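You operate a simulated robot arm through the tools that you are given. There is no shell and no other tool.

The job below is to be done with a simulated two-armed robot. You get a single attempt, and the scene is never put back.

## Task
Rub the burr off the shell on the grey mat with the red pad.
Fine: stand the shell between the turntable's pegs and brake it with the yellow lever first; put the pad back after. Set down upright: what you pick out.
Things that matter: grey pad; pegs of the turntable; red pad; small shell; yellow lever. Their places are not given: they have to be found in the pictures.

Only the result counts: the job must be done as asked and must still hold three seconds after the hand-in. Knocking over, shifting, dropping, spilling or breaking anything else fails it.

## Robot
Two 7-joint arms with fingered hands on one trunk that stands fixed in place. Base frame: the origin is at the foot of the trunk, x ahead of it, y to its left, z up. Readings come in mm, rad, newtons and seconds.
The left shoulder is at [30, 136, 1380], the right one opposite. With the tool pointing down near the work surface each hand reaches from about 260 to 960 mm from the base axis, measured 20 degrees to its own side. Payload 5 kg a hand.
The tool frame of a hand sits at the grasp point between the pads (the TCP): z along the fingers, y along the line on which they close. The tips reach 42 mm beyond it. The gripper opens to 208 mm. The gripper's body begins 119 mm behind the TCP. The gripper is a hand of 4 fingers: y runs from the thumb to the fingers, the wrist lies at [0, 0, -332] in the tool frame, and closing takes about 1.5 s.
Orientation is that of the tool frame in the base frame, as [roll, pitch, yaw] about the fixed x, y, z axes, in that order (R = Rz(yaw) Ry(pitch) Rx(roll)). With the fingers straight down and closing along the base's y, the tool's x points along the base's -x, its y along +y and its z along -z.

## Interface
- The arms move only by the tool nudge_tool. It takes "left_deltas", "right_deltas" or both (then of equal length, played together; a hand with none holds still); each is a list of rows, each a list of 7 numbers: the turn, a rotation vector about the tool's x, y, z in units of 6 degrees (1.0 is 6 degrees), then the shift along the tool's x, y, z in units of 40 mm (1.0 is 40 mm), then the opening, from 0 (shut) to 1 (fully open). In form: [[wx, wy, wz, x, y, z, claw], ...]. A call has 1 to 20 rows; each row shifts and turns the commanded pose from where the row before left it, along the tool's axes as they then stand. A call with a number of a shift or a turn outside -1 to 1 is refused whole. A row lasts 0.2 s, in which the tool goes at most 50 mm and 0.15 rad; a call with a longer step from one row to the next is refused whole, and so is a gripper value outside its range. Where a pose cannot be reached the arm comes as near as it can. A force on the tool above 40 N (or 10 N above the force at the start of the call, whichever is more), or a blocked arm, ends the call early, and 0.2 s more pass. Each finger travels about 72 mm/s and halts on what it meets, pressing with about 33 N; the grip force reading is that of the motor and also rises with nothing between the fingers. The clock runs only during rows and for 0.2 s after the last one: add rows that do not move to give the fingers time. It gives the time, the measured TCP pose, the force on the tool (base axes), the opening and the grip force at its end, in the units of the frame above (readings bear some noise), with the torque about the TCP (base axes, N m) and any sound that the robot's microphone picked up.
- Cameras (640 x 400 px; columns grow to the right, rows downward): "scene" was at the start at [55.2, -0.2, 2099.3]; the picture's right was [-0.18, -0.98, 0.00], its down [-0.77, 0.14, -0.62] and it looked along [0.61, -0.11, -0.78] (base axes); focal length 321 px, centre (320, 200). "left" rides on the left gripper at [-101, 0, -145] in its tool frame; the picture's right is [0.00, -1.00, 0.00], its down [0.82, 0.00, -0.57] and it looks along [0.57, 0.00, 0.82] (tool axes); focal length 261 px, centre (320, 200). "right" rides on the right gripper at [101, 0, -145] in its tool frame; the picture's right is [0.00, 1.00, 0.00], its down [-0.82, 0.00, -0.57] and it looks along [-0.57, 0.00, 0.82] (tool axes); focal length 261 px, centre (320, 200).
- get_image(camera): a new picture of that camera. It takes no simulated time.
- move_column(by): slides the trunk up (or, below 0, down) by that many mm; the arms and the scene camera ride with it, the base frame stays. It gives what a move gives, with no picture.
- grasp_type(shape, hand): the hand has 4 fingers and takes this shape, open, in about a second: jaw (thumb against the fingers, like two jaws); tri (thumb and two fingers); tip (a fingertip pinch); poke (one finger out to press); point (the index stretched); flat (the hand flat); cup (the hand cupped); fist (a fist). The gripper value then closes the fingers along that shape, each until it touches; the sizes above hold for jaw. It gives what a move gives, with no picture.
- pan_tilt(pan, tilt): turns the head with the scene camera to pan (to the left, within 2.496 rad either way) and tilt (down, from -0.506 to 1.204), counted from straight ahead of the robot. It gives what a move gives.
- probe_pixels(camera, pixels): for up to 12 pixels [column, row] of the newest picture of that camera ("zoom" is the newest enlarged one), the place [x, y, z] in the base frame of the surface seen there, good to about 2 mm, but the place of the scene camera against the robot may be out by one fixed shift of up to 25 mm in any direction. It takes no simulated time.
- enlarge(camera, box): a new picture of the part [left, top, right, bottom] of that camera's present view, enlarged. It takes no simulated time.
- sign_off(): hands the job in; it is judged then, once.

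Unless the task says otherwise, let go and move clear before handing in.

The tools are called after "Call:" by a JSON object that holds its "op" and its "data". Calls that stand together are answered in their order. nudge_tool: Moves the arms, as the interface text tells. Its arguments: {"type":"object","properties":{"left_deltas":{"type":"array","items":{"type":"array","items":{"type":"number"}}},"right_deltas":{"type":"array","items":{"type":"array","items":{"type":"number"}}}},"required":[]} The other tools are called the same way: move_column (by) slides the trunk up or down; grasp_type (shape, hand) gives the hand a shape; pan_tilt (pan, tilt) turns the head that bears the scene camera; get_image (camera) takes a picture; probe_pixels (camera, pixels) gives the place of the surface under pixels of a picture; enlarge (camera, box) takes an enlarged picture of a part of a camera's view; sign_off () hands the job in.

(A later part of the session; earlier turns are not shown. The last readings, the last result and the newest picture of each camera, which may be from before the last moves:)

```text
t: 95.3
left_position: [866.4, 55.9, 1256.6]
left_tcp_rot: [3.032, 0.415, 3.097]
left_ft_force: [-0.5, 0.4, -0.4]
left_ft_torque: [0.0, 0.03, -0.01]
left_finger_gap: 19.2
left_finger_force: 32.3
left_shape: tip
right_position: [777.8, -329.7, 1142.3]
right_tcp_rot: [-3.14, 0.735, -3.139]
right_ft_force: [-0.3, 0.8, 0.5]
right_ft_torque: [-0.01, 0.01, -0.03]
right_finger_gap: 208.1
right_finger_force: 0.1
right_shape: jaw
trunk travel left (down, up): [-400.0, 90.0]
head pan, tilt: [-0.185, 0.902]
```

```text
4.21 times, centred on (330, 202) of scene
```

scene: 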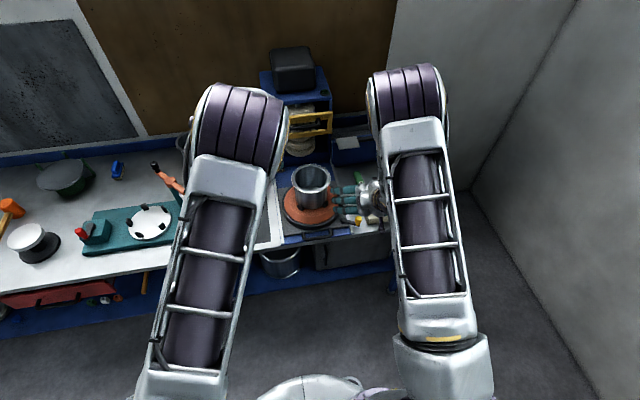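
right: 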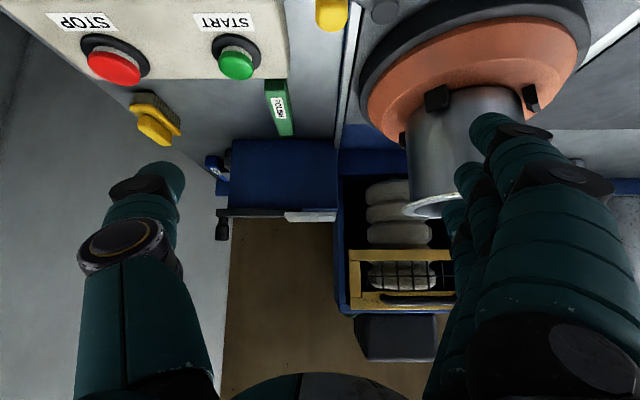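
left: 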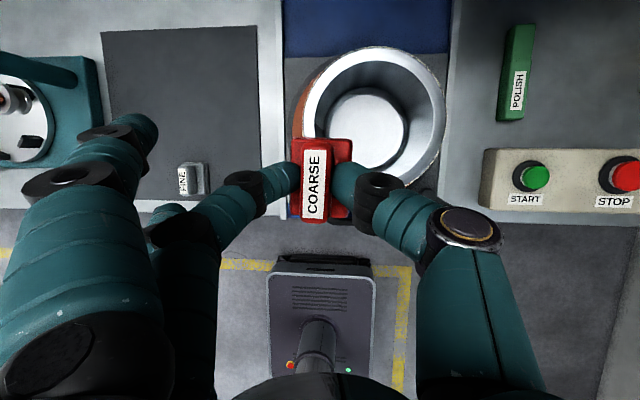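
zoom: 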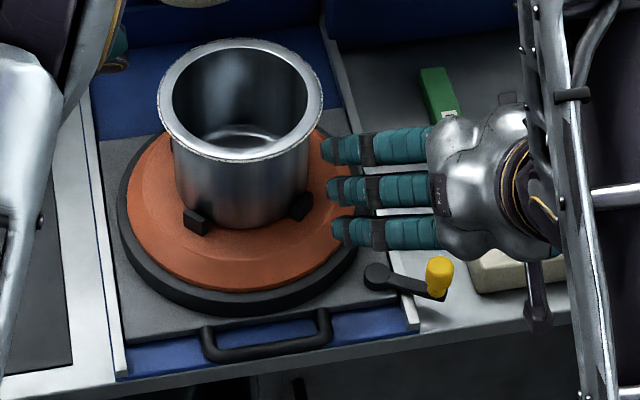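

The shell is centred in the pegs and the sled is back at its original place (peg tops match the first scene probes). I'll lean the pad 36° (face toward −y and down) and bring it close to the left outer edge; the right hand backs off a bit.

Call:
{"op": "nudge_tool", "data": {"left_deltas": [[0.913, 0, -0.407, 0, 0, 0, 0], [0.913, 0, -0.407, 0, 0, 0, 0], [0.913, 0, -0.407, 0, 0, 0, 0], [0.913, 0, -0.407, 0, 0, 0, 0], [0.913, 0, -0.407, 0, 0, 0, 0], [0.913, 0, -0.407, 0, 0, 0, 0], [0, 0, 0, -0.023, -0.19, 0.726, 0], [0, 0, 0, -0.023, -0.19, 0.726, 0], [0, 0, 0, -0.023, -0.19, 0.726, 0], [0, 0, 0, -0.023, -0.19, 0.726, 0], [0, 0, 0, 0, 0, 0, 0]], "right_deltas": [[0, 0, 0, 0, 0, -0.9, 1], [0, 0, 0, 0, 0, -0.9, 1], [0, 0, 0, 0, 0, -0.9, 1], [0, 0, 0, 0, 0, 0, 1], [0, 0, 0, 0, 0, 0, 1], [0, 0, 0, 0, 0, 0, 1], [0, 0, 0, 0, 0, 0, 1], [0, 0, 0, 0, 0, 0, 1], [0, 0, 0, 0, 0, 0, 1], [0, 0, 0, 0, 0, 0, 1], [0, 0, 0, 0, 0, 0, 1]]}}

Call:
{"op": "get_image", "data": {"camera": "left"}}

Call:
{"op": "get_image", "data": {"camera": "scene"}}

Call:
{"op": "get_image", "data": {"camera": "right"}}

```text
t: 97.7
left_position: [915.0, -20.9, 1183.9]
left_tcp_rot: [-2.571, 0.36, -2.919]
left_ft_force: [0.3, 0.5, 0.5]
left_ft_torque: [-0.03, 0.0, -0.01]
left_finger_gap: 19.5
left_finger_force: 32.7
left_shape: tip
right_position: [703.7, -329.2, 1222.7]
right_tcp_rot: [-3.14, 0.733, 3.141]
right_ft_force: [-0.8, -0.1, 0.8]
right_ft_torque: [-0.08, -0.04, -0.03]
right_finger_gap: 207.9
right_finger_force: 0.1
right_shape: jaw
trunk travel left (down, up): [-400.0, 90.0]
head pan, tilt: [-0.185, 0.902]
```

```text
taken
```

left: 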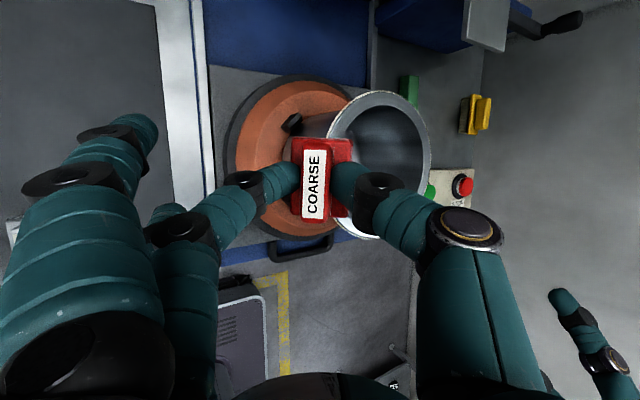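

```text
taken
```

scene: 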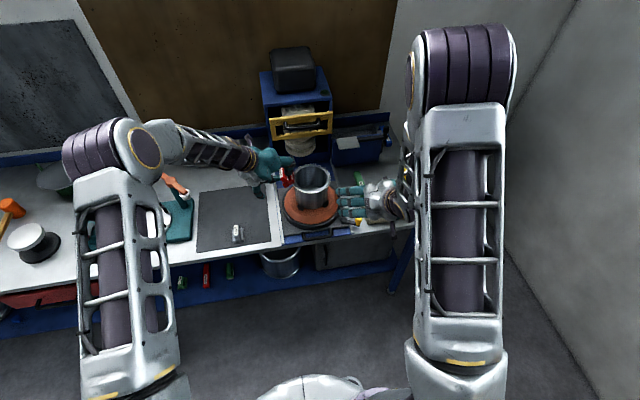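

```text
taken
```

right: 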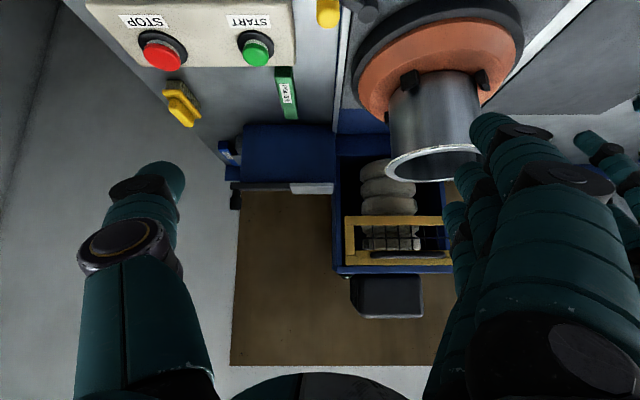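

The scene camera shows the leaned pad right at the left rim. I'll advance it along its face normal until light contact.

Call:
{"op": "nudge_tool", "data": {"left_deltas": [[0, 0, 0, 0.0354, -0.0087, 0.0795, 0], [0, 0, 0, 0.0354, -0.0087, 0.0795, 0], [0, 0, 0, 0.0354, -0.0087, 0.0795, 0], [0, 0, 0, 0.0354, -0.0087, 0.0795, 0], [0, 0, 0, 0, 0, 0, 0]]}}

Call:
{"op": "enlarge", "data": {"camera": "scene", "box": [265, 150, 345, 220]}}

Call:
{"op": "enlarge", "data": {"camera": "left", "box": [270, 80, 450, 260]}}

```text
t: 98.9
left_position: [917.4, -30.9, 1171.0]
left_tcp_rot: [-2.573, 0.359, -2.922]
left_ft_force: [-0.2, -0.5, 0.0]
left_ft_torque: [0.0, 0.01, 0.02]
left_finger_gap: 19.5
left_finger_force: 33.0
left_shape: tip
right_position: [704.8, -330.7, 1221.9]
right_tcp_rot: [-3.14, 0.734, 3.141]
right_ft_force: [-0.2, 0.0, -0.1]
right_ft_torque: [-0.01, 0.03, 0.01]
right_finger_gap: 208.2
right_finger_force: 0.1
right_shape: jaw
trunk travel left (down, up): [-400.0, 90.0]
head pan, tilt: [-0.185, 0.902]
```

```text
5.71 times, centred on (305, 185) of scene
```

zoom: 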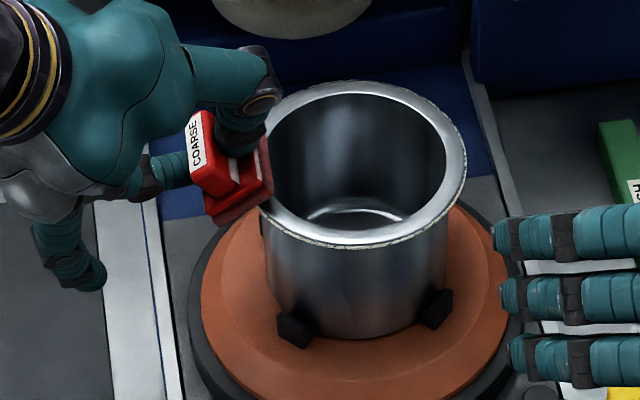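

```text
2.22 times, centred on (360, 170) of left
```

zoom: 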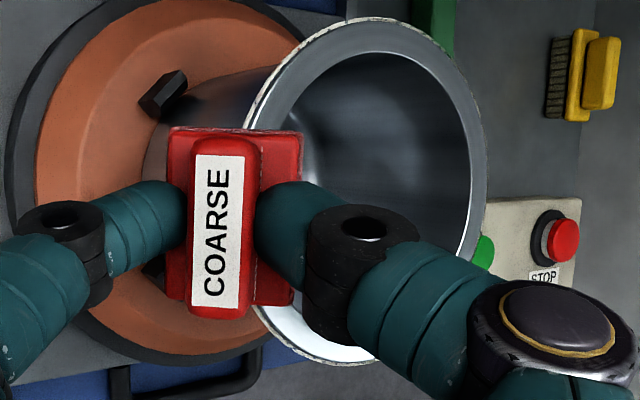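

The pad sits just off the left edge with the thumb above the rim. I'll advance in small steps to get a few newtons.

Call:
{"op": "nudge_tool", "data": {"left_deltas": [[0, 0, 0, 0.0152, -0.0037, 0.0341, 0], [0, 0, 0, 0.0152, -0.0037, 0.0341, 0], [0, 0, 0, 0, 0, 0, 0]]}}

Call:
{"op": "nudge_tool", "data": {"left_deltas": [[0, 0, 0, 0.0152, -0.0037, 0.0341, 0], [0, 0, 0, 0, 0, 0, 0]]}}

Call:
{"op": "nudge_tool", "data": {"left_deltas": [[0, 0, 0, 0.0101, -0.0025, 0.0227, 0], [0, 0, 0, 0, 0, 0, 0]]}}

```text
t: 99.7
left_position: [917.4, -30.5, 1168.4]
left_tcp_rot: [-2.572, 0.361, -2.919]
left_ft_force: [0.8, 4.6, 1.8]
left_ft_torque: [0.16, -0.05, 0.09]
left_finger_gap: 19.2
left_finger_force: 32.9
left_shape: tip
right_position: [705.1, -330.2, 1222.2]
right_tcp_rot: [-3.141, 0.734, 3.141]
right_ft_force: [0.6, 0.4, -0.2]
right_ft_torque: [-0.01, 0.04, 0.01]
right_finger_gap: 207.9
right_finger_force: 0.0
right_shape: jaw
trunk travel left (down, up): [-400.0, 90.0]
head pan, tilt: [-0.185, 0.902]
```

```text
t: 100.3
left_position: [916.7, -31.0, 1168.1]
left_tcp_rot: [-2.573, 0.362, -2.92]
left_ft_force: [1.5, 10.1, 8.9]
left_ft_torque: [0.2, -0.16, 0.18]
left_finger_gap: 19.6
left_finger_force: 33.4
left_shape: tip
right_position: [704.9, -330.1, 1221.9]
right_tcp_rot: [-3.141, 0.731, -3.142]
right_ft_force: [-0.4, 0.7, -0.7]
right_ft_torque: [0.02, -0.02, 0.01]
right_finger_gap: 208.1
right_finger_force: 0.1
right_shape: jaw
trunk travel left (down, up): [-400.0, 90.0]
head pan, tilt: [-0.185, 0.902]
```

```text
t: 100.9
left_position: [916.8, -30.5, 1168.5]
left_tcp_rot: [-2.573, 0.362, -2.917]
left_ft_force: [0.2, 15.2, 15.5]
left_ft_torque: [0.3, -0.27, 0.27]
left_finger_gap: 19.6
left_finger_force: 33.0
left_shape: tip
right_position: [703.4, -329.3, 1223.1]
right_tcp_rot: [-3.14, 0.733, -3.14]
right_ft_force: [1.0, 0.4, 0.7]
right_ft_torque: [0.01, -0.03, 0.03]
right_finger_gap: 208.0
right_finger_force: 0.1
right_shape: jaw
trunk travel left (down, up): [-400.0, 90.0]
head pan, tilt: [-0.185, 0.902]
```

Contact is stable with the force at 45° (15,15 N). I'll ease off 1 mm and make tangential strokes of ±20 mm along the left edge.

Call:
{"op": "nudge_tool", "data": {"left_deltas": [[0, 0, 0, -0.0101, 0.0025, -0.0227, 0], [0, 0, 0, -0.2249, -0.014, 0.1093, 0], [0, 0, 0, -0.218, -0.0432, 0.1248, 0], [0, 0, 0, 0.218, 0.0432, -0.1248, 0], [0, 0, 0, 0.2249, 0.014, -0.1093, 0], [0, 0, 0, 0.2316, -0.014, -0.0943, 0], [0, 0, 0, 0.2385, -0.0432, -0.0787, 0], [0, 0, 0, -0.2385, 0.0432, 0.0787, 0], [0, 0, 0, -0.2316, 0.014, 0.0943, 0], [0, 0, 0, 0, 0, 0, 0]]}}

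Call:
{"op": "enlarge", "data": {"camera": "scene", "box": [265, 150, 345, 220]}}

Call:
{"op": "get_image", "data": {"camera": "left"}}

Call:
{"op": "enlarge", "data": {"camera": "left", "box": [290, 80, 400, 180]}}

```text
t: 103.1
left_position: [916.2, -34.2, 1168.2]
left_tcp_rot: [-2.573, 0.359, -2.922]
left_ft_force: [-0.3, 4.1, 10.3]
left_ft_torque: [-0.15, -0.1, 0.04]
left_finger_gap: 19.6
left_finger_force: 32.9
left_shape: tip
right_position: [703.9, -329.9, 1221.7]
right_tcp_rot: [-3.141, 0.732, 3.141]
right_ft_force: [-0.2, 0.0, 0.1]
right_ft_torque: [0.01, -0.03, 0.02]
right_finger_gap: 207.8
right_finger_force: 0.0
right_shape: jaw
trunk travel left (down, up): [-400.0, 90.0]
head pan, tilt: [-0.185, 0.902]
```

```text
5.71 times, centred on (305, 185) of scene
```

zoom: 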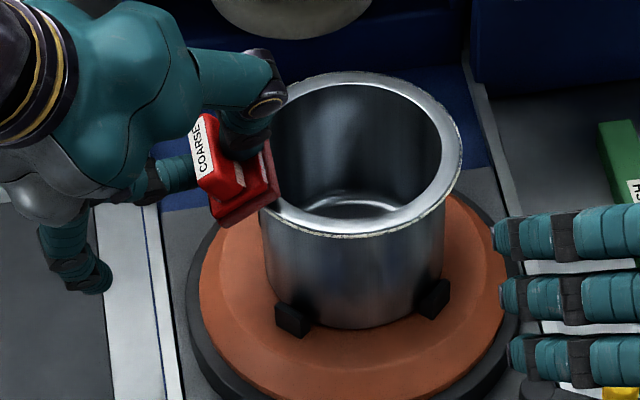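

```text
taken
```

left: 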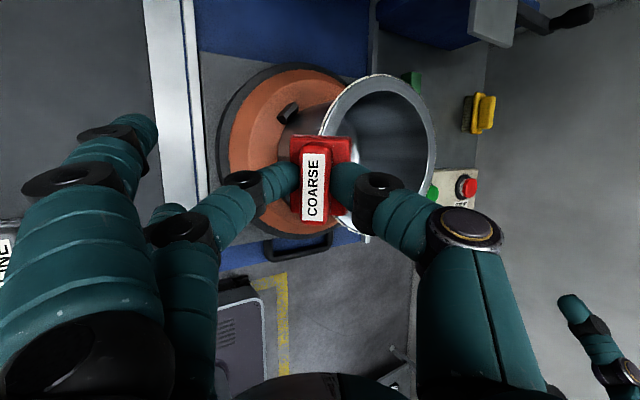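

```text
4.00 times, centred on (345, 130) of left
```

zoom: 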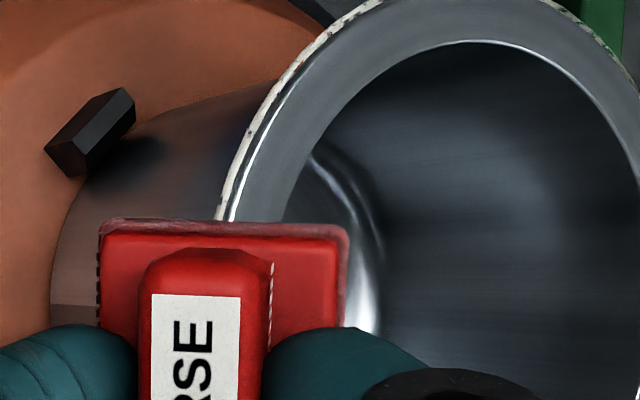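

Call:
{"op": "probe_pixels", "data": {"camera": "left", "pixels": [[345, 95], [380, 80], [420, 110], [432, 150], [425, 185], [365, 228], [350, 118], [380, 95], [410, 180], [330, 110]]}}

Call:
{"op": "enlarge", "data": {"camera": "left", "box": [310, 65, 390, 145]}}

Call:
{"op": "enlarge", "data": {"camera": "right", "box": [370, 60, 490, 200]}}

```text
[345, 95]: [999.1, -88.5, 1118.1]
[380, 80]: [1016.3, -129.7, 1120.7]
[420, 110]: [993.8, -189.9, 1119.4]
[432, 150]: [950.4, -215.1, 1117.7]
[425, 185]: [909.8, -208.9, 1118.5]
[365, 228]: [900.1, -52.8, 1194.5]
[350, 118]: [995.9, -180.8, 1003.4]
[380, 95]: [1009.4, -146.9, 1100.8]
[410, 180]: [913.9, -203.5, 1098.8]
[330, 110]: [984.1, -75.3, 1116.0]
```

```text
5.00 times, centred on (350, 105) of left
```

zoom: 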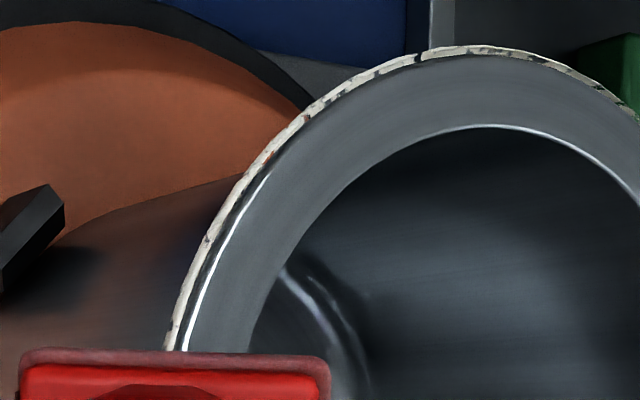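

```text
2.86 times, centred on (430, 130) of right
```

zoom: 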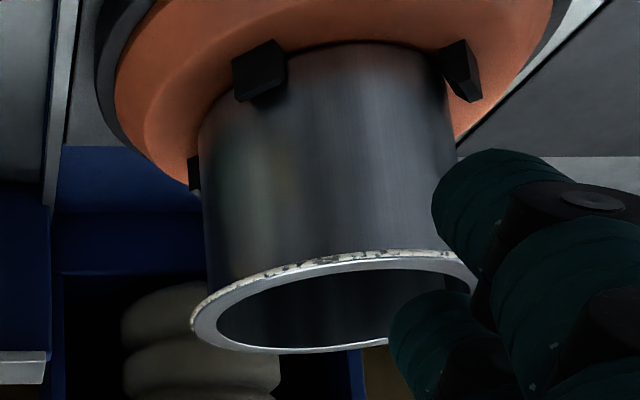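

Call:
{"op": "enlarge", "data": {"camera": "right", "box": [380, 140, 450, 190]}}

Call:
{"op": "enlarge", "data": {"camera": "scene", "box": [295, 155, 335, 200]}}

```text
8.00 times, centred on (415, 165) of right
```

zoom: 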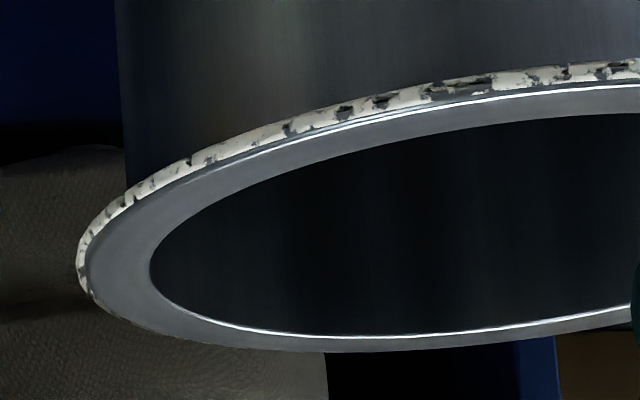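

```text
8.89 times, centred on (315, 178) of scene
```

zoom: 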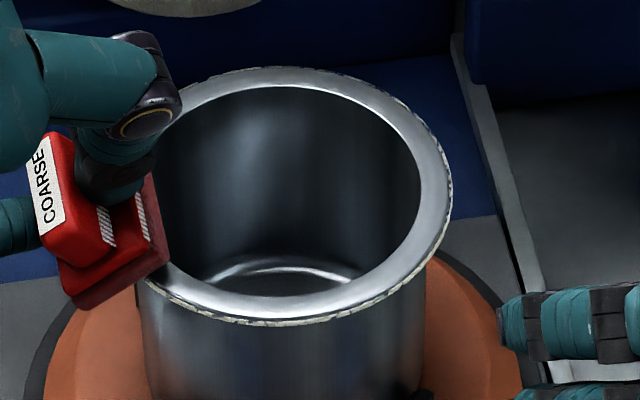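

I'll back the pad away to expose the rubbed left edge and inspect it.

Call:
{"op": "nudge_tool", "data": {"left_deltas": [[0, 0, 0, -0.1, 0.025, -0.227, 0], [0, 0, 0, -0.2, 0.4, -0.3, 0], [0, 0, 0, -0.1, 0.7, -0.2, 0], [0, 0, 0, 0, 0.7, 0, 0], [0, 0, 0, 0, 0, 0, 0]]}}

Call:
{"op": "enlarge", "data": {"camera": "scene", "box": [285, 155, 335, 205]}}

Call:
{"op": "get_image", "data": {"camera": "left"}}

Call:
{"op": "enlarge", "data": {"camera": "left", "box": [320, 60, 480, 220]}}

```text
t: 104.3
left_position: [919.6, 46.8, 1158.2]
left_tcp_rot: [-2.572, 0.359, -2.922]
left_ft_force: [0.1, -0.2, -1.0]
left_ft_torque: [0.04, 0.0, 0.01]
left_finger_gap: 19.5
left_finger_force: 32.5
left_shape: tip
right_position: [705.2, -332.4, 1221.5]
right_tcp_rot: [-3.14, 0.734, 3.141]
right_ft_force: [-0.9, -0.4, 0.4]
right_ft_torque: [0.02, 0.02, 0.02]
right_finger_gap: 207.7
right_finger_force: 0.0
right_shape: jaw
trunk travel left (down, up): [-400.0, 90.0]
head pan, tilt: [-0.185, 0.902]
```

```text
8.00 times, centred on (310, 180) of scene
```

zoom: 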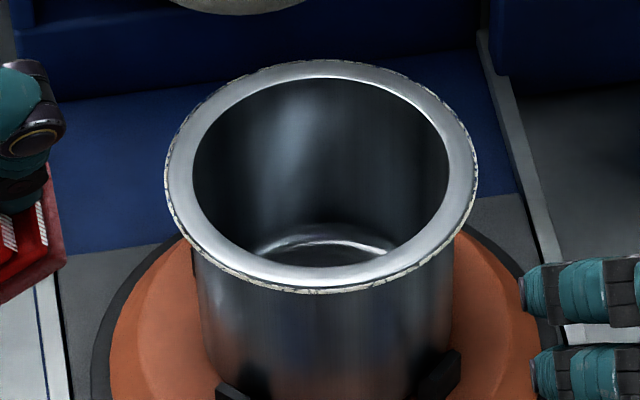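

```text
taken
```

left: 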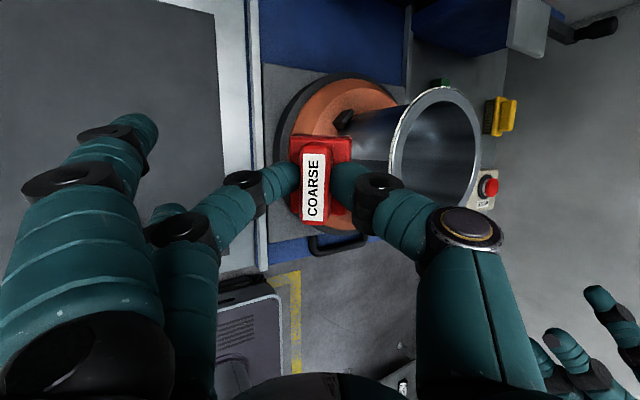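

```text
2.50 times, centred on (400, 140) of left
```

zoom: 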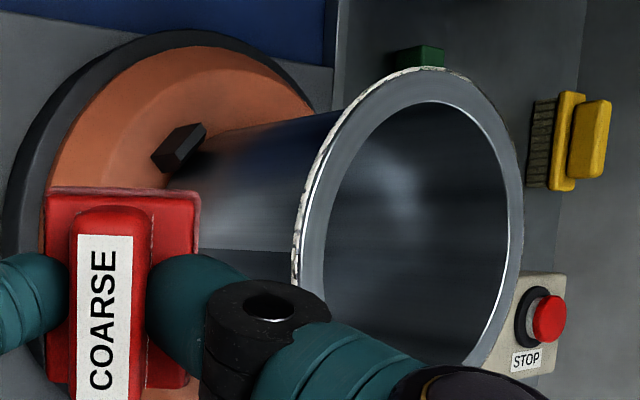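

Call:
{"op": "enlarge", "data": {"camera": "left", "box": [385, 80, 435, 130]}}

Call:
{"op": "enlarge", "data": {"camera": "left", "box": [375, 125, 425, 180]}}

Call:
{"op": "enlarge", "data": {"camera": "scene", "box": [290, 165, 320, 195]}}

```text
8.00 times, centred on (410, 105) of left
```

zoom: 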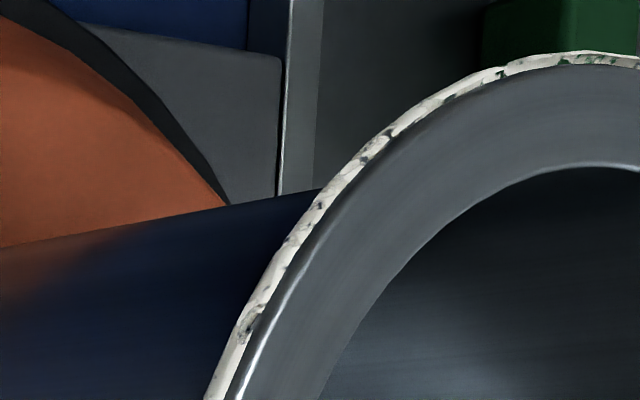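

```text
7.27 times, centred on (400, 152) of left
```

zoom: 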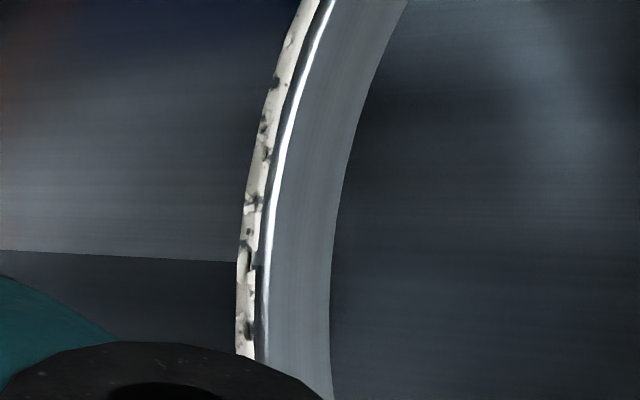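

```text
13.33 times, centred on (305, 180) of scene
```

zoom: 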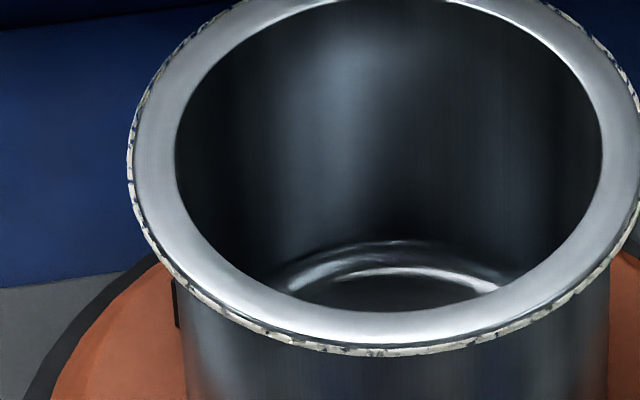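

The burr band is unchanged everywhere, also where I rubbed on the edge, so partial rubbing shows nothing yet; possibly it only goes once the whole way round has been rubbed. So far I've only covered the far half. I'll level the pad again and complete full laps on the rim, covering the near half too.

Call:
{"op": "nudge_tool", "data": {"left_deltas": [[-0.913, 0, 0.407, 0, 0, 0, 0], [-0.913, 0, 0.407, 0, 0, 0, 0], [-0.913, 0, 0.407, 0, 0, 0, 0], [-0.913, 0, 0.407, 0, 0, 0, 0], [-0.913, 0, 0.407, 0, 0, 0, 0], [-0.913, 0, 0.407, 0, 0, 0, 0], [0, 0, 0, -0.177, 0.0457, -0.397, 0], [0, 0, 0, -0.177, 0.0457, -0.397, 0], [0, 0, 0, -0.003, -0.733, -0.083, 0], [0, 0, 0, -0.003, -0.733, -0.083, 0], [0, 0, 0, -0.003, -0.733, -0.083, 0], [0, 0, 0, -0.003, -0.733, -0.083, 0], [0, 0, 0, 0, 0, 0, 0]], "right_deltas": [[0, 0, 0, 0, 0, -0.5, 1], [0, 0, 0, 0, -0.5, -0.5, 1], [0, 0, 0, 0, -0.5, -0.5, 1], [0, 0, 0, 0, -0.5, -0.5, 1], [0, 0, 0, 0, -0.5, 0, 1], [0, 0, 0, 0, 0, 0, 1], [0, 0, 0, 0, 0, 0, 1], [0, 0, 0, 0, 0, 0, 1], [0, 0, 0, 0, 0, 0, 1], [0, 0, 0, 0, 0, 0, 1], [0, 0, 0, 0, 0, 0, 1], [0, 0, 0, 0, 0, 0, 1], [0, 0, 0, 0, 0, 0, 1]]}}

Call:
{"op": "get_image", "data": {"camera": "left"}}

Call:
{"op": "probe_pixels", "data": {"camera": "left", "pixels": [[297, 143], [345, 143], [294, 206], [340, 208], [480, 190], [400, 80], [440, 90], [425, 250]]}}

```text
t: 107.1
left_position: [915.9, -70.1, 1193.2]
left_tcp_rot: [3.033, 0.417, 3.1]
left_ft_force: [-0.5, 0.4, -0.8]
left_ft_torque: [-0.13, 0.0, -0.02]
left_finger_gap: 19.5
left_finger_force: 32.3
left_shape: tip
right_position: [651.4, -410.7, 1280.0]
right_tcp_rot: [3.141, 0.732, -3.141]
right_ft_force: [1.0, -0.1, 0.5]
right_ft_torque: [-0.08, 0.04, -0.07]
right_finger_gap: 208.2
right_finger_force: 0.1
right_shape: jaw
trunk travel left (down, up): [-400.0, 90.0]
head pan, tilt: [-0.185, 0.902]
```

```text
taken
```

left: 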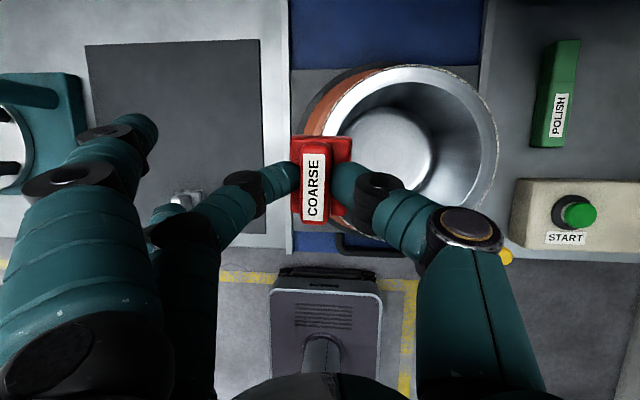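

```text
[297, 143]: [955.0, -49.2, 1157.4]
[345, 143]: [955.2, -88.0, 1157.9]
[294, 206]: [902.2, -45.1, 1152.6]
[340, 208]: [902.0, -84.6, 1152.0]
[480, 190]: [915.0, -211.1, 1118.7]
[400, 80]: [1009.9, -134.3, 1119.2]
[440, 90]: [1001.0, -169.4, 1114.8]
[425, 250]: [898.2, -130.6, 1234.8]
```

The pad has pivoted ~5° in pitch (far edge 1157, near edge 1152); pressing on the rim should level it. I'll lower onto the left rim and feel the force.

Call:
{"op": "nudge_tool", "data": {"left_deltas": [[0, 0, 0, 0.0473, -0.0122, 0.106, 0], [0, 0, 0, 0.0473, -0.0122, 0.106, 0], [0, 0, 0, 0.0473, -0.0122, 0.106, 0], [0, 0, 0, 0, 0, 0, 0]]}}

Call:
{"op": "nudge_tool", "data": {"left_deltas": [[0, 0, 0, 0.0152, -0.0039, 0.034, 0], [0, 0, 0, 0, 0, 0, 0]]}}

```text
t: 108.1
left_position: [914.7, -70.5, 1180.7]
left_tcp_rot: [3.033, 0.417, 3.098]
left_ft_force: [0.3, 1.1, 1.2]
left_ft_torque: [-0.03, 0.07, 0.0]
left_finger_gap: 19.5
left_finger_force: 33.2
left_shape: tip
right_position: [651.4, -411.3, 1280.6]
right_tcp_rot: [3.14, 0.733, 3.141]
right_ft_force: [-0.1, -0.1, -0.4]
right_ft_torque: [0.0, 0.03, -0.02]
right_finger_gap: 207.8
right_finger_force: 0.1
right_shape: jaw
trunk travel left (down, up): [-400.0, 90.0]
head pan, tilt: [-0.185, 0.902]
```

```text
t: 108.7
left_position: [914.7, -71.1, 1179.5]
left_tcp_rot: [3.032, 0.416, 3.096]
left_ft_force: [0.3, 0.9, 4.7]
left_ft_torque: [-0.04, 0.04, -0.01]
left_finger_gap: 19.8
left_finger_force: 33.1
left_shape: tip
right_position: [651.5, -410.2, 1281.0]
right_tcp_rot: [-3.141, 0.734, 3.141]
right_ft_force: [0.0, -0.5, 0.2]
right_ft_torque: [0.02, -0.01, 0.05]
right_finger_gap: 208.0
right_finger_force: 0.1
right_shape: jaw
trunk travel left (down, up): [-400.0, 90.0]
head pan, tilt: [-0.185, 0.902]
```

Contact at 4.7 N. I'll press slightly more and slide along the near-left quarter to the front of the rim.

Call:
{"op": "nudge_tool", "data": {"left_deltas": [[0, 0, 0, 0.0081, -0.0021, 0.0182, 0], [0, 0, 0, 0.2921, -0.0278, -0.1334, 0], [0, 0, 0, 0.2809, -0.083, -0.1348, 0], [0, 0, 0, 0.261, -0.1355, -0.132, 0], [0, 0, 0, 0.2334, -0.184, -0.1252, 0], [0, 0, 0, 0.1985, -0.2267, -0.1146, 0], [0, 0, 0, 0.1577, -0.2628, -0.1005, 0], [0, 0, 0, 0.112, -0.2906, -0.0833, 0], [0, 0, 0, 0.063, -0.3098, -0.0637, 0], [0, 0, 0, 0.0119, -0.3195, -0.0421, 0], [0, 0, 0, 0, 0, 0, 0]]}}

Call:
{"op": "get_image", "data": {"camera": "left"}}

Call:
{"op": "enlarge", "data": {"camera": "left", "box": [230, 20, 420, 210]}}

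```text
t: 111.1
left_position: [841.6, -144.5, 1179.6]
left_tcp_rot: [3.033, 0.416, 3.1]
left_ft_force: [0.5, 0.4, -1.1]
left_ft_torque: [-0.06, 0.04, 0.01]
left_finger_gap: 19.6
left_finger_force: 32.5
left_shape: tip
right_position: [652.3, -410.9, 1282.4]
right_tcp_rot: [-3.141, 0.733, -3.141]
right_ft_force: [-0.3, 0.5, -0.7]
right_ft_torque: [0.01, -0.02, -0.02]
right_finger_gap: 207.8
right_finger_force: 0.1
right_shape: jaw
trunk travel left (down, up): [-400.0, 90.0]
head pan, tilt: [-0.185, 0.902]
```

```text
taken
```

left: 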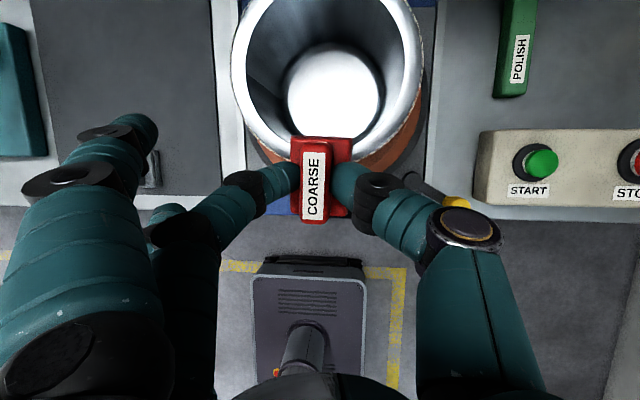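

```text
2.11 times, centred on (325, 115) of left
```

zoom: 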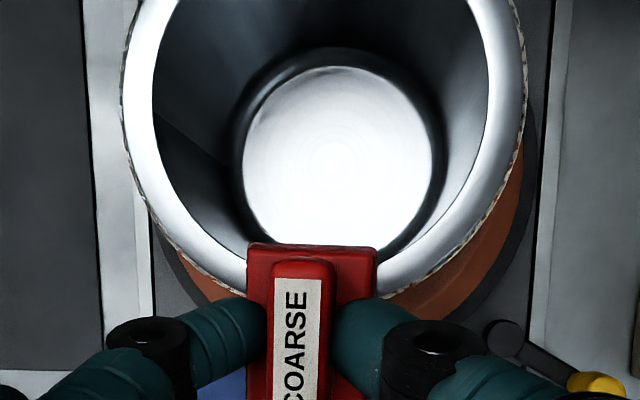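

Contact was lost at the front (z 1179.6, ~0 N). I'll lower until there's contact again there.

Call:
{"op": "nudge_tool", "data": {"left_deltas": [[0, 0, 0, 0.0203, -0.0052, 0.0454, 0], [0, 0, 0, 0, 0, 0, 0]]}}

Call:
{"op": "nudge_tool", "data": {"left_deltas": [[0, 0, 0, 0.0101, -0.0026, 0.0227, 0], [0, 0, 0, 0, 0, 0, 0]]}}

```text
t: 111.7
left_position: [842.1, -145.1, 1176.4]
left_tcp_rot: [3.032, 0.418, 3.096]
left_ft_force: [0.4, 0.6, 0.2]
left_ft_torque: [-0.04, 0.01, 0.0]
left_finger_gap: 19.3
left_finger_force: 32.5
left_shape: tip
right_position: [651.2, -410.8, 1280.5]
right_tcp_rot: [3.141, 0.732, 3.14]
right_ft_force: [0.2, 0.5, 1.0]
right_ft_torque: [0.0, 0.0, -0.01]
right_finger_gap: 208.0
right_finger_force: 0.0
right_shape: jaw
trunk travel left (down, up): [-400.0, 90.0]
head pan, tilt: [-0.185, 0.902]
```

```text
t: 112.3
left_position: [841.2, -146.4, 1175.7]
left_tcp_rot: [3.033, 0.417, 3.097]
left_ft_force: [-0.8, -0.1, 4.0]
left_ft_torque: [0.04, -0.09, 0.0]
left_finger_gap: 19.5
left_finger_force: 32.9
left_shape: tip
right_position: [651.2, -410.7, 1281.1]
right_tcp_rot: [-3.14, 0.733, 3.141]
right_ft_force: [0.1, 0.6, 0.5]
right_ft_torque: [0.01, 0.0, 0.0]
right_finger_gap: 208.0
right_finger_force: 0.1
right_shape: jaw
trunk travel left (down, up): [-400.0, 90.0]
head pan, tilt: [-0.185, 0.902]
```

Contact is back at z≈1175.7. I'll press a little and stroke back and forth across the front of the rim (150°–210°).

Call:
{"op": "nudge_tool", "data": {"left_deltas": [[0, 0, 0, 0.0081, -0.0021, 0.0182, 0], [0, 0, 0, -0.0392, -0.3195, -0.0193, 0], [0, 0, 0, -0.0895, -0.3098, 0.0043, 0], [0, 0, 0, -0.1368, -0.2906, 0.0276, 0], [0, 0, 0, 0.1368, 0.2906, -0.0276, 0], [0, 0, 0, 0.0895, 0.3098, -0.0043, 0], [0, 0, 0, 0.0392, 0.3195, 0.0193, 0], [0, 0, 0, -0.0119, 0.3195, 0.0421, 0], [0, 0, 0, -0.063, 0.3098, 0.0637, 0], [0, 0, 0, -0.112, 0.2906, 0.0833, 0], [0, 0, 0, 0.112, -0.2906, -0.0833, 0], [0, 0, 0, 0.063, -0.3098, -0.0637, 0], [0, 0, 0, 0.0119, -0.3195, -0.0421, 0], [0, 0, 0, -0.0392, -0.3195, -0.0193, 0], [0, 0, 0, -0.0895, -0.3098, 0.0043, 0], [0, 0, 0, -0.1368, -0.2906, 0.0276, 0], [0, 0, 0, 0, 0, 0, 0]]}}

Call:
{"op": "get_image", "data": {"camera": "left"}}

Call:
{"op": "enlarge", "data": {"camera": "left", "box": [210, 20, 400, 210]}}

```text
t: 115.9
left_position: [850.8, -182.1, 1174.7]
left_tcp_rot: [3.033, 0.416, 3.099]
left_ft_force: [-1.1, 1.6, 5.2]
left_ft_torque: [0.23, 0.03, 0.0]
left_finger_gap: 19.2
left_finger_force: 32.8
left_shape: tip
right_position: [652.5, -411.4, 1282.2]
right_tcp_rot: [-3.141, 0.733, -3.141]
right_ft_force: [-1.0, -0.3, 0.2]
right_ft_torque: [-0.03, -0.02, 0.01]
right_finger_gap: 207.9
right_finger_force: 0.0
right_shape: jaw
trunk travel left (down, up): [-400.0, 90.0]
head pan, tilt: [-0.185, 0.902]
```

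```text
taken
```

left: 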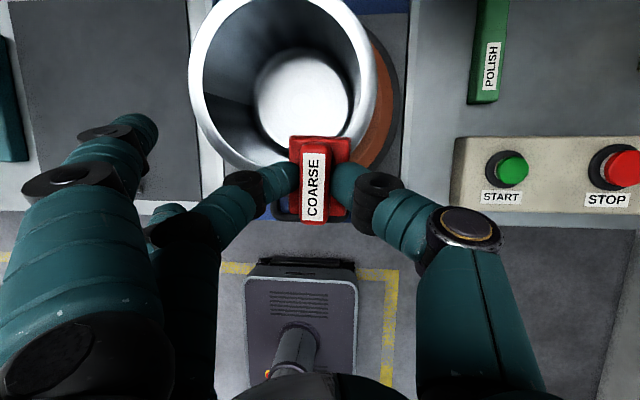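

```text
2.11 times, centred on (305, 115) of left
```

zoom: 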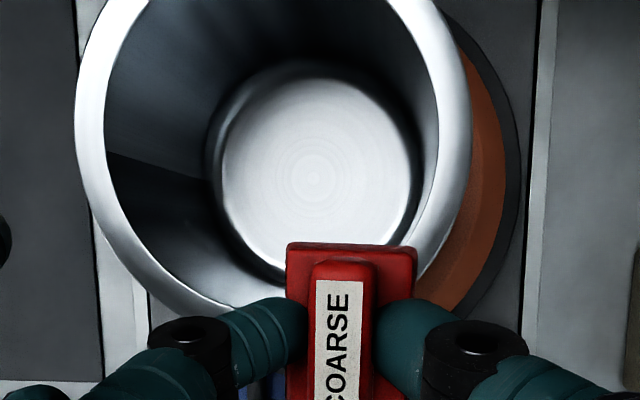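

The rim edge in the zoom is now clean all round — the burr has vanished. I'll lift the pad straight up and confirm.

Call:
{"op": "nudge_tool", "data": {"left_deltas": [[0, 0, 0, -0.1, 0.026, -0.227, 0], [0, 0, 0, -0.3, 0.08, -0.68, 0], [0, 0, 0, -0.3, 0.08, -0.68, 0], [0, 0, 0, -0.3, 0.08, -0.68, 0], [0, 0, 0, 0, 0.85, 0.08, 0], [0, 0, 0, 0, 0.85, 0.08, 0], [0, 0, 0, 0, 0.85, 0.08, 0], [0, 0, 0, 0, 0.85, 0.08, 0], [0, 0, 0, 0, 0.85, 0.08, 0], [0, 0, 0, 0, 0.85, 0.08, 0], [0, 0, 0, 0, 0, 0, 0]]}}

Call:
{"op": "get_image", "data": {"camera": "left"}}

Call:
{"op": "enlarge", "data": {"camera": "scene", "box": [265, 150, 375, 250]}}

Call:
{"op": "enlarge", "data": {"camera": "scene", "box": [285, 155, 335, 205]}}

```text
t: 118.3
left_position: [859.0, 22.7, 1276.7]
left_tcp_rot: [3.033, 0.416, 3.095]
left_ft_force: [-0.2, -0.8, -0.4]
left_ft_torque: [0.09, -0.04, 0.07]
left_finger_gap: 19.3
left_finger_force: 33.5
left_shape: tip
right_position: [652.1, -411.5, 1280.7]
right_tcp_rot: [3.14, 0.733, 3.14]
right_ft_force: [0.2, -0.2, -0.1]
right_ft_torque: [0.09, -0.02, 0.08]
right_finger_gap: 207.8
right_finger_force: 0.0
right_shape: jaw
trunk travel left (down, up): [-400.0, 90.0]
head pan, tilt: [-0.185, 0.902]
```

```text
taken
```

left: 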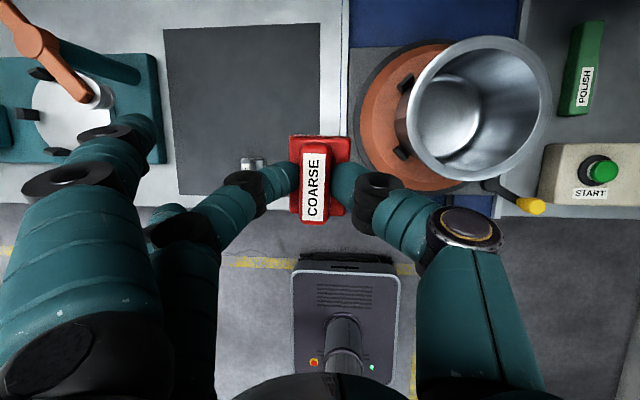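

```text
4.00 times, centred on (320, 200) of scene
```

zoom: 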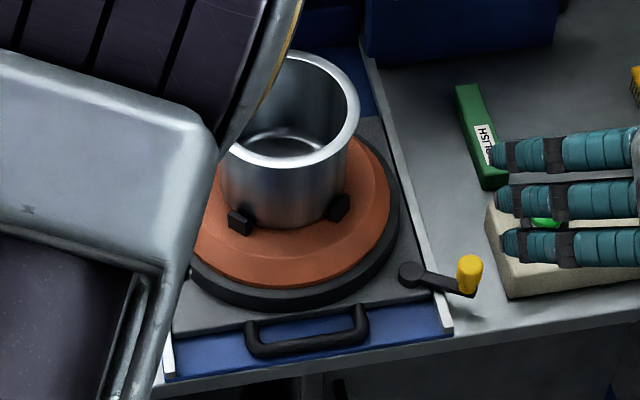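

```text
8.00 times, centred on (310, 180) of scene
```

zoom: 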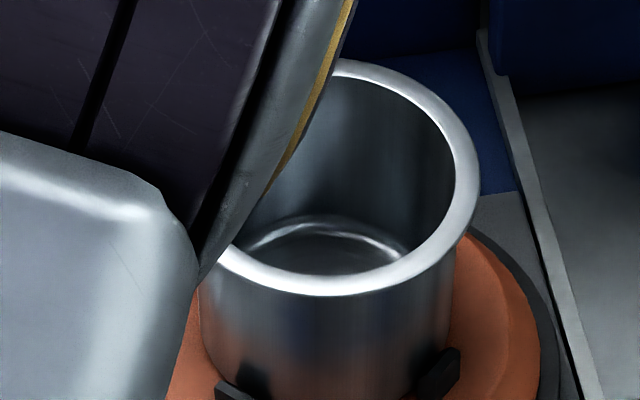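

The burr is gone all round and the shell stands upright. Now I'll put the pad back; first I'll check its present pose in the hand.

Call:
{"op": "enlarge", "data": {"camera": "left", "box": [280, 125, 370, 235]}}

Call:
{"op": "probe_pixels", "data": {"camera": "left", "pixels": [[296, 142], [345, 142], [294, 206], [340, 208], [295, 150], [347, 150], [318, 148], [312, 220], [248, 160], [262, 160], [345, 205], [293, 200]]}}

```text
3.64 times, centred on (325, 180) of left
```

zoom: 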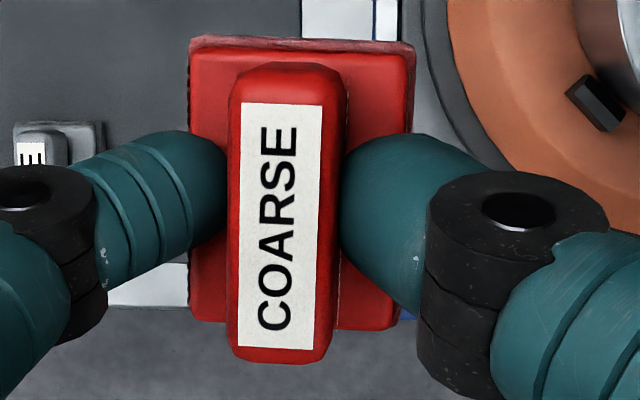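

```text
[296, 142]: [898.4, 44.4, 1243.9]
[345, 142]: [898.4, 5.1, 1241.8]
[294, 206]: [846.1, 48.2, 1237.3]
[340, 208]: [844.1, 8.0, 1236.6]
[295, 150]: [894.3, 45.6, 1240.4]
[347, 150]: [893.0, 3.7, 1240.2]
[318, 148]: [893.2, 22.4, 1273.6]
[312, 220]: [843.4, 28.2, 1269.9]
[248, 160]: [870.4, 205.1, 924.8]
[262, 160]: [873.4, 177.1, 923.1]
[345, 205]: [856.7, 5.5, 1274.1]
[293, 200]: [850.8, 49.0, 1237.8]
```

The pad is pitched ~6° (far edge high) and yawed ~3°. I'll correct both and move over its old place at (861,309).

Call:
{"op": "nudge_tool", "data": {"left_deltas": [[0.0425, 0.9945, 0.0954, 0, 0, 0, 0], [-0.2025, 0.052, -0.454, 0, 0, 0, 0], [0, 0, 0, 0.027, 0.878, 0.0834, 0], [0, 0, 0, 0.027, 0.878, 0.0834, 0], [0, 0, 0, 0.027, 0.878, 0.0834, 0], [0, 0, 0, 0.027, 0.878, 0.0834, 0], [0, 0, 0, 0.027, 0.878, 0.0834, 0], [0, 0, 0, 0.027, 0.878, 0.0834, 0], [0, 0, 0, 0.027, 0.878, 0.0834, 0], [0, 0, 0, 0.027, 0.878, 0.0834, 0], [0, 0, 0, 0, 0, 0, 0]]}}

Call:
{"op": "get_image", "data": {"camera": "left"}}

Call:
{"op": "probe_pixels", "data": {"camera": "left", "pixels": [[296, 142], [345, 142], [294, 206], [340, 208], [295, 150], [347, 150], [318, 148], [312, 220], [293, 200]]}}

```text
t: 120.7
left_position: [846.7, 303.6, 1278.6]
left_tcp_rot: [3.029, 0.311, -3.136]
left_ft_force: [0.3, -0.4, 0.4]
left_ft_torque: [0.07, 0.03, 0.02]
left_finger_gap: 19.2
left_finger_force: 33.0
left_shape: tip
right_position: [651.4, -412.5, 1279.6]
right_tcp_rot: [3.14, 0.732, 3.141]
right_ft_force: [-1.2, 0.2, -1.0]
right_ft_torque: [0.1, -0.02, 0.05]
right_finger_gap: 208.1
right_finger_force: 0.0
right_shape: jaw
trunk travel left (down, up): [-400.0, 90.0]
head pan, tilt: [-0.185, 0.902]
```

```text
taken
```

left: 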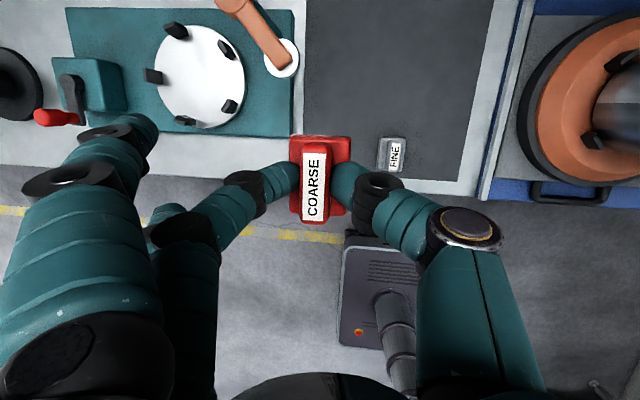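

```text
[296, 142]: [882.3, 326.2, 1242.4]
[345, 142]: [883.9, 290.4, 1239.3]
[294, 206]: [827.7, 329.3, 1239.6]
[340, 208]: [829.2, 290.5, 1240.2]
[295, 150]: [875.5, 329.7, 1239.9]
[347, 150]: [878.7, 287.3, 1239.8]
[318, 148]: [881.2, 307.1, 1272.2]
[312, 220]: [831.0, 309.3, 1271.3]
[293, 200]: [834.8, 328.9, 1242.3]
```

The pad is level again, centred at (855.5,309). I'll shift 5.5 mm forward and lower it to ~20 mm above the mat.

Call:
{"op": "nudge_tool", "data": {"left_deltas": [[0, 0, 0, -0.131, 0, 0.042, 0], [0, 0, 0, 0.283, -0.0919, 0.876, 0], [0, 0, 0, 0.283, -0.0919, 0.876, 0], [0, 0, 0, 0.283, -0.0919, 0.876, 0], [0, 0, 0, 0.283, -0.0919, 0.876, 0], [0, 0, 0, 0.283, -0.0919, 0.876, 0], [0, 0, 0, 0.283, -0.0919, 0.876, 0], [0, 0, 0, 0.283, -0.0919, 0.876, 0], [0, 0, 0, 0.283, -0.0919, 0.876, 0], [0, 0, 0, 0, 0, 0, 0]]}}

Call:
{"op": "get_image", "data": {"camera": "left"}}

Call:
{"op": "probe_pixels", "data": {"camera": "left", "pixels": [[296, 142], [345, 142], [294, 206], [340, 208], [145, 130], [150, 145], [170, 212], [190, 130], [420, 150]]}}

Call:
{"op": "enlarge", "data": {"camera": "scene", "box": [150, 160, 270, 260]}}

```text
t: 122.9
left_position: [851.5, 306.6, 985.1]
left_tcp_rot: [3.032, 0.312, -3.135]
left_ft_force: [-0.9, -0.1, -0.3]
left_ft_torque: [0.04, -0.01, -0.02]
left_finger_gap: 18.9
left_finger_force: 32.6
left_shape: tip
right_position: [650.8, -411.8, 1280.1]
right_tcp_rot: [3.14, 0.732, -3.141]
right_ft_force: [-0.6, -0.3, 0.2]
right_ft_torque: [0.0, -0.03, 0.02]
right_finger_gap: 207.7
right_finger_force: 0.1
right_shape: jaw
trunk travel left (down, up): [-400.0, 90.0]
head pan, tilt: [-0.185, 0.902]
```

```text
taken
```

left: 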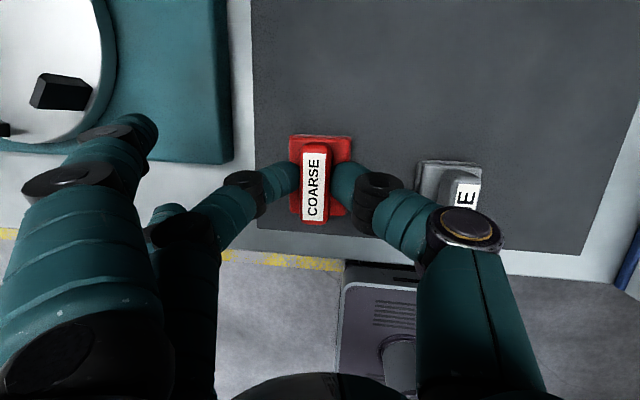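

```text
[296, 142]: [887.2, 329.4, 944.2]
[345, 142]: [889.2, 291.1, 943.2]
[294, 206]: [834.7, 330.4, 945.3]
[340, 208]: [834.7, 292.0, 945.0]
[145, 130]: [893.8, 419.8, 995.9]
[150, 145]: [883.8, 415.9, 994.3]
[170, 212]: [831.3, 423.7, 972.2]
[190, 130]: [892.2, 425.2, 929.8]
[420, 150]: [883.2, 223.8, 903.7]
```

```text
4.00 times, centred on (210, 210) of scene
```

zoom: 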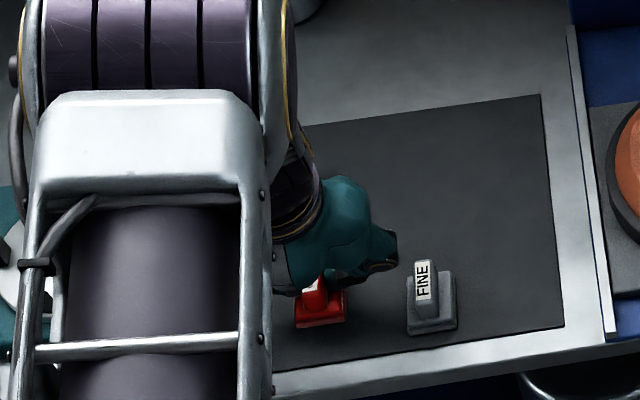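

The pad is over its old spot (centre (861.5,310.7)), underside ≈20 mm above the mat. I'll lower it gently to touch.

Call:
{"op": "nudge_tool", "data": {"left_deltas": [[0, 0, 0, 0.0363, -0.014, 0.1125, 0], [0, 0, 0, 0.0363, -0.014, 0.1125, 0], [0, 0, 0, 0.0363, -0.014, 0.1125, 0], [0, 0, 0, 0.0306, -0.01, 0.0947, 0], [0, 0, 0, 0, 0, 0, 0]]}}

Call:
{"op": "nudge_tool", "data": {"left_deltas": [[0, 0, 0, 0.0115, -0.0037, 0.0355, 0], [0, 0, 0, 0, 0, 0, 0]]}}

```text
t: 124.1
left_position: [851.8, 305.3, 965.2]
left_tcp_rot: [3.033, 0.311, -3.134]
left_ft_force: [-0.2, 0.1, -1.9]
left_ft_torque: [0.03, -0.03, 0.0]
left_finger_gap: 19.3
left_finger_force: 32.6
left_shape: tip
right_position: [651.5, -410.7, 1279.8]
right_tcp_rot: [-3.142, 0.733, 3.141]
right_ft_force: [0.5, 0.0, 0.2]
right_ft_torque: [-0.01, -0.02, -0.01]
right_finger_gap: 207.6
right_finger_force: 0.0
right_shape: jaw
trunk travel left (down, up): [-400.0, 90.0]
head pan, tilt: [-0.185, 0.902]
```

```text
t: 124.7
left_position: [852.7, 306.3, 963.0]
left_tcp_rot: [3.03, 0.31, -3.136]
left_ft_force: [-0.3, 0.1, 2.8]
left_ft_torque: [-0.06, -0.11, -0.07]
left_finger_gap: 19.0
left_finger_force: 33.7
left_shape: tip
right_position: [651.3, -412.1, 1280.2]
right_tcp_rot: [-3.141, 0.734, 3.141]
right_ft_force: [0.5, -0.6, -0.3]
right_ft_torque: [0.0, 0.02, 0.0]
right_finger_gap: 207.8
right_finger_force: 0.0
right_shape: jaw
trunk travel left (down, up): [-400.0, 90.0]
head pan, tilt: [-0.185, 0.902]
```

The pad is on the mat (≈4 N). I'll open the pinch gently.

Call:
{"op": "nudge_tool", "data": {"left_deltas": [[0, 0, 0, 0, 0, 0, 0.1], [0, 0, 0, 0, 0, 0, 0.12], [0, 0, 0, 0, 0, 0, 0.16], [0, 0, 0, 0, 0, 0, 0.2], [0, 0, 0, 0, 0, 0, 0.26], [0, 0, 0, 0, 0, 0, 0.3], [0, 0, 0, 0, 0, 0, 0.3]]}}

Call:
{"op": "get_image", "data": {"camera": "left"}}

Call:
{"op": "probe_pixels", "data": {"camera": "left", "pixels": [[300, 145], [345, 145], [298, 206], [340, 208], [318, 148], [314, 218], [316, 180]]}}

```text
t: 126.3
left_position: [854.2, 305.9, 964.0]
left_tcp_rot: [3.032, 0.31, -3.135]
left_ft_force: [-0.5, 0.4, 0.0]
left_ft_torque: [-0.02, 0.02, -0.02]
left_finger_gap: 61.6
left_finger_force: 0.0
left_shape: tip
right_position: [650.7, -410.2, 1281.2]
right_tcp_rot: [3.142, 0.735, -3.14]
right_ft_force: [-0.7, 0.7, -0.7]
right_ft_torque: [0.02, -0.03, -0.05]
right_finger_gap: 207.8
right_finger_force: 0.0
right_shape: jaw
trunk travel left (down, up): [-400.0, 90.0]
head pan, tilt: [-0.185, 0.902]
```

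```text
taken
```

left: 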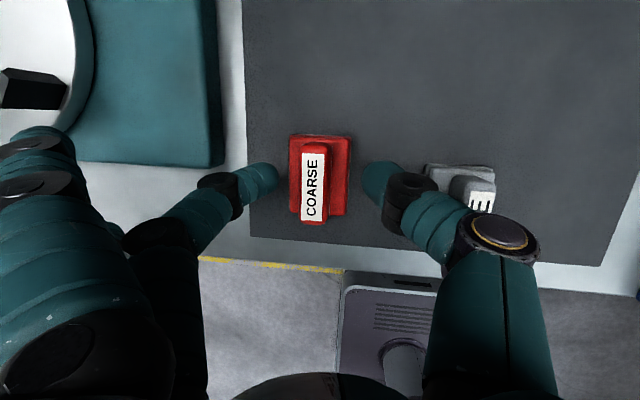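

```text
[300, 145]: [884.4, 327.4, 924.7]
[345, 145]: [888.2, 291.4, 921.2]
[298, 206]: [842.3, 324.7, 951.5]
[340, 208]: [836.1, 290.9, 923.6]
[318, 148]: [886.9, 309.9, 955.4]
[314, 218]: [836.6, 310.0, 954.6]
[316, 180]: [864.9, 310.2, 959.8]
```

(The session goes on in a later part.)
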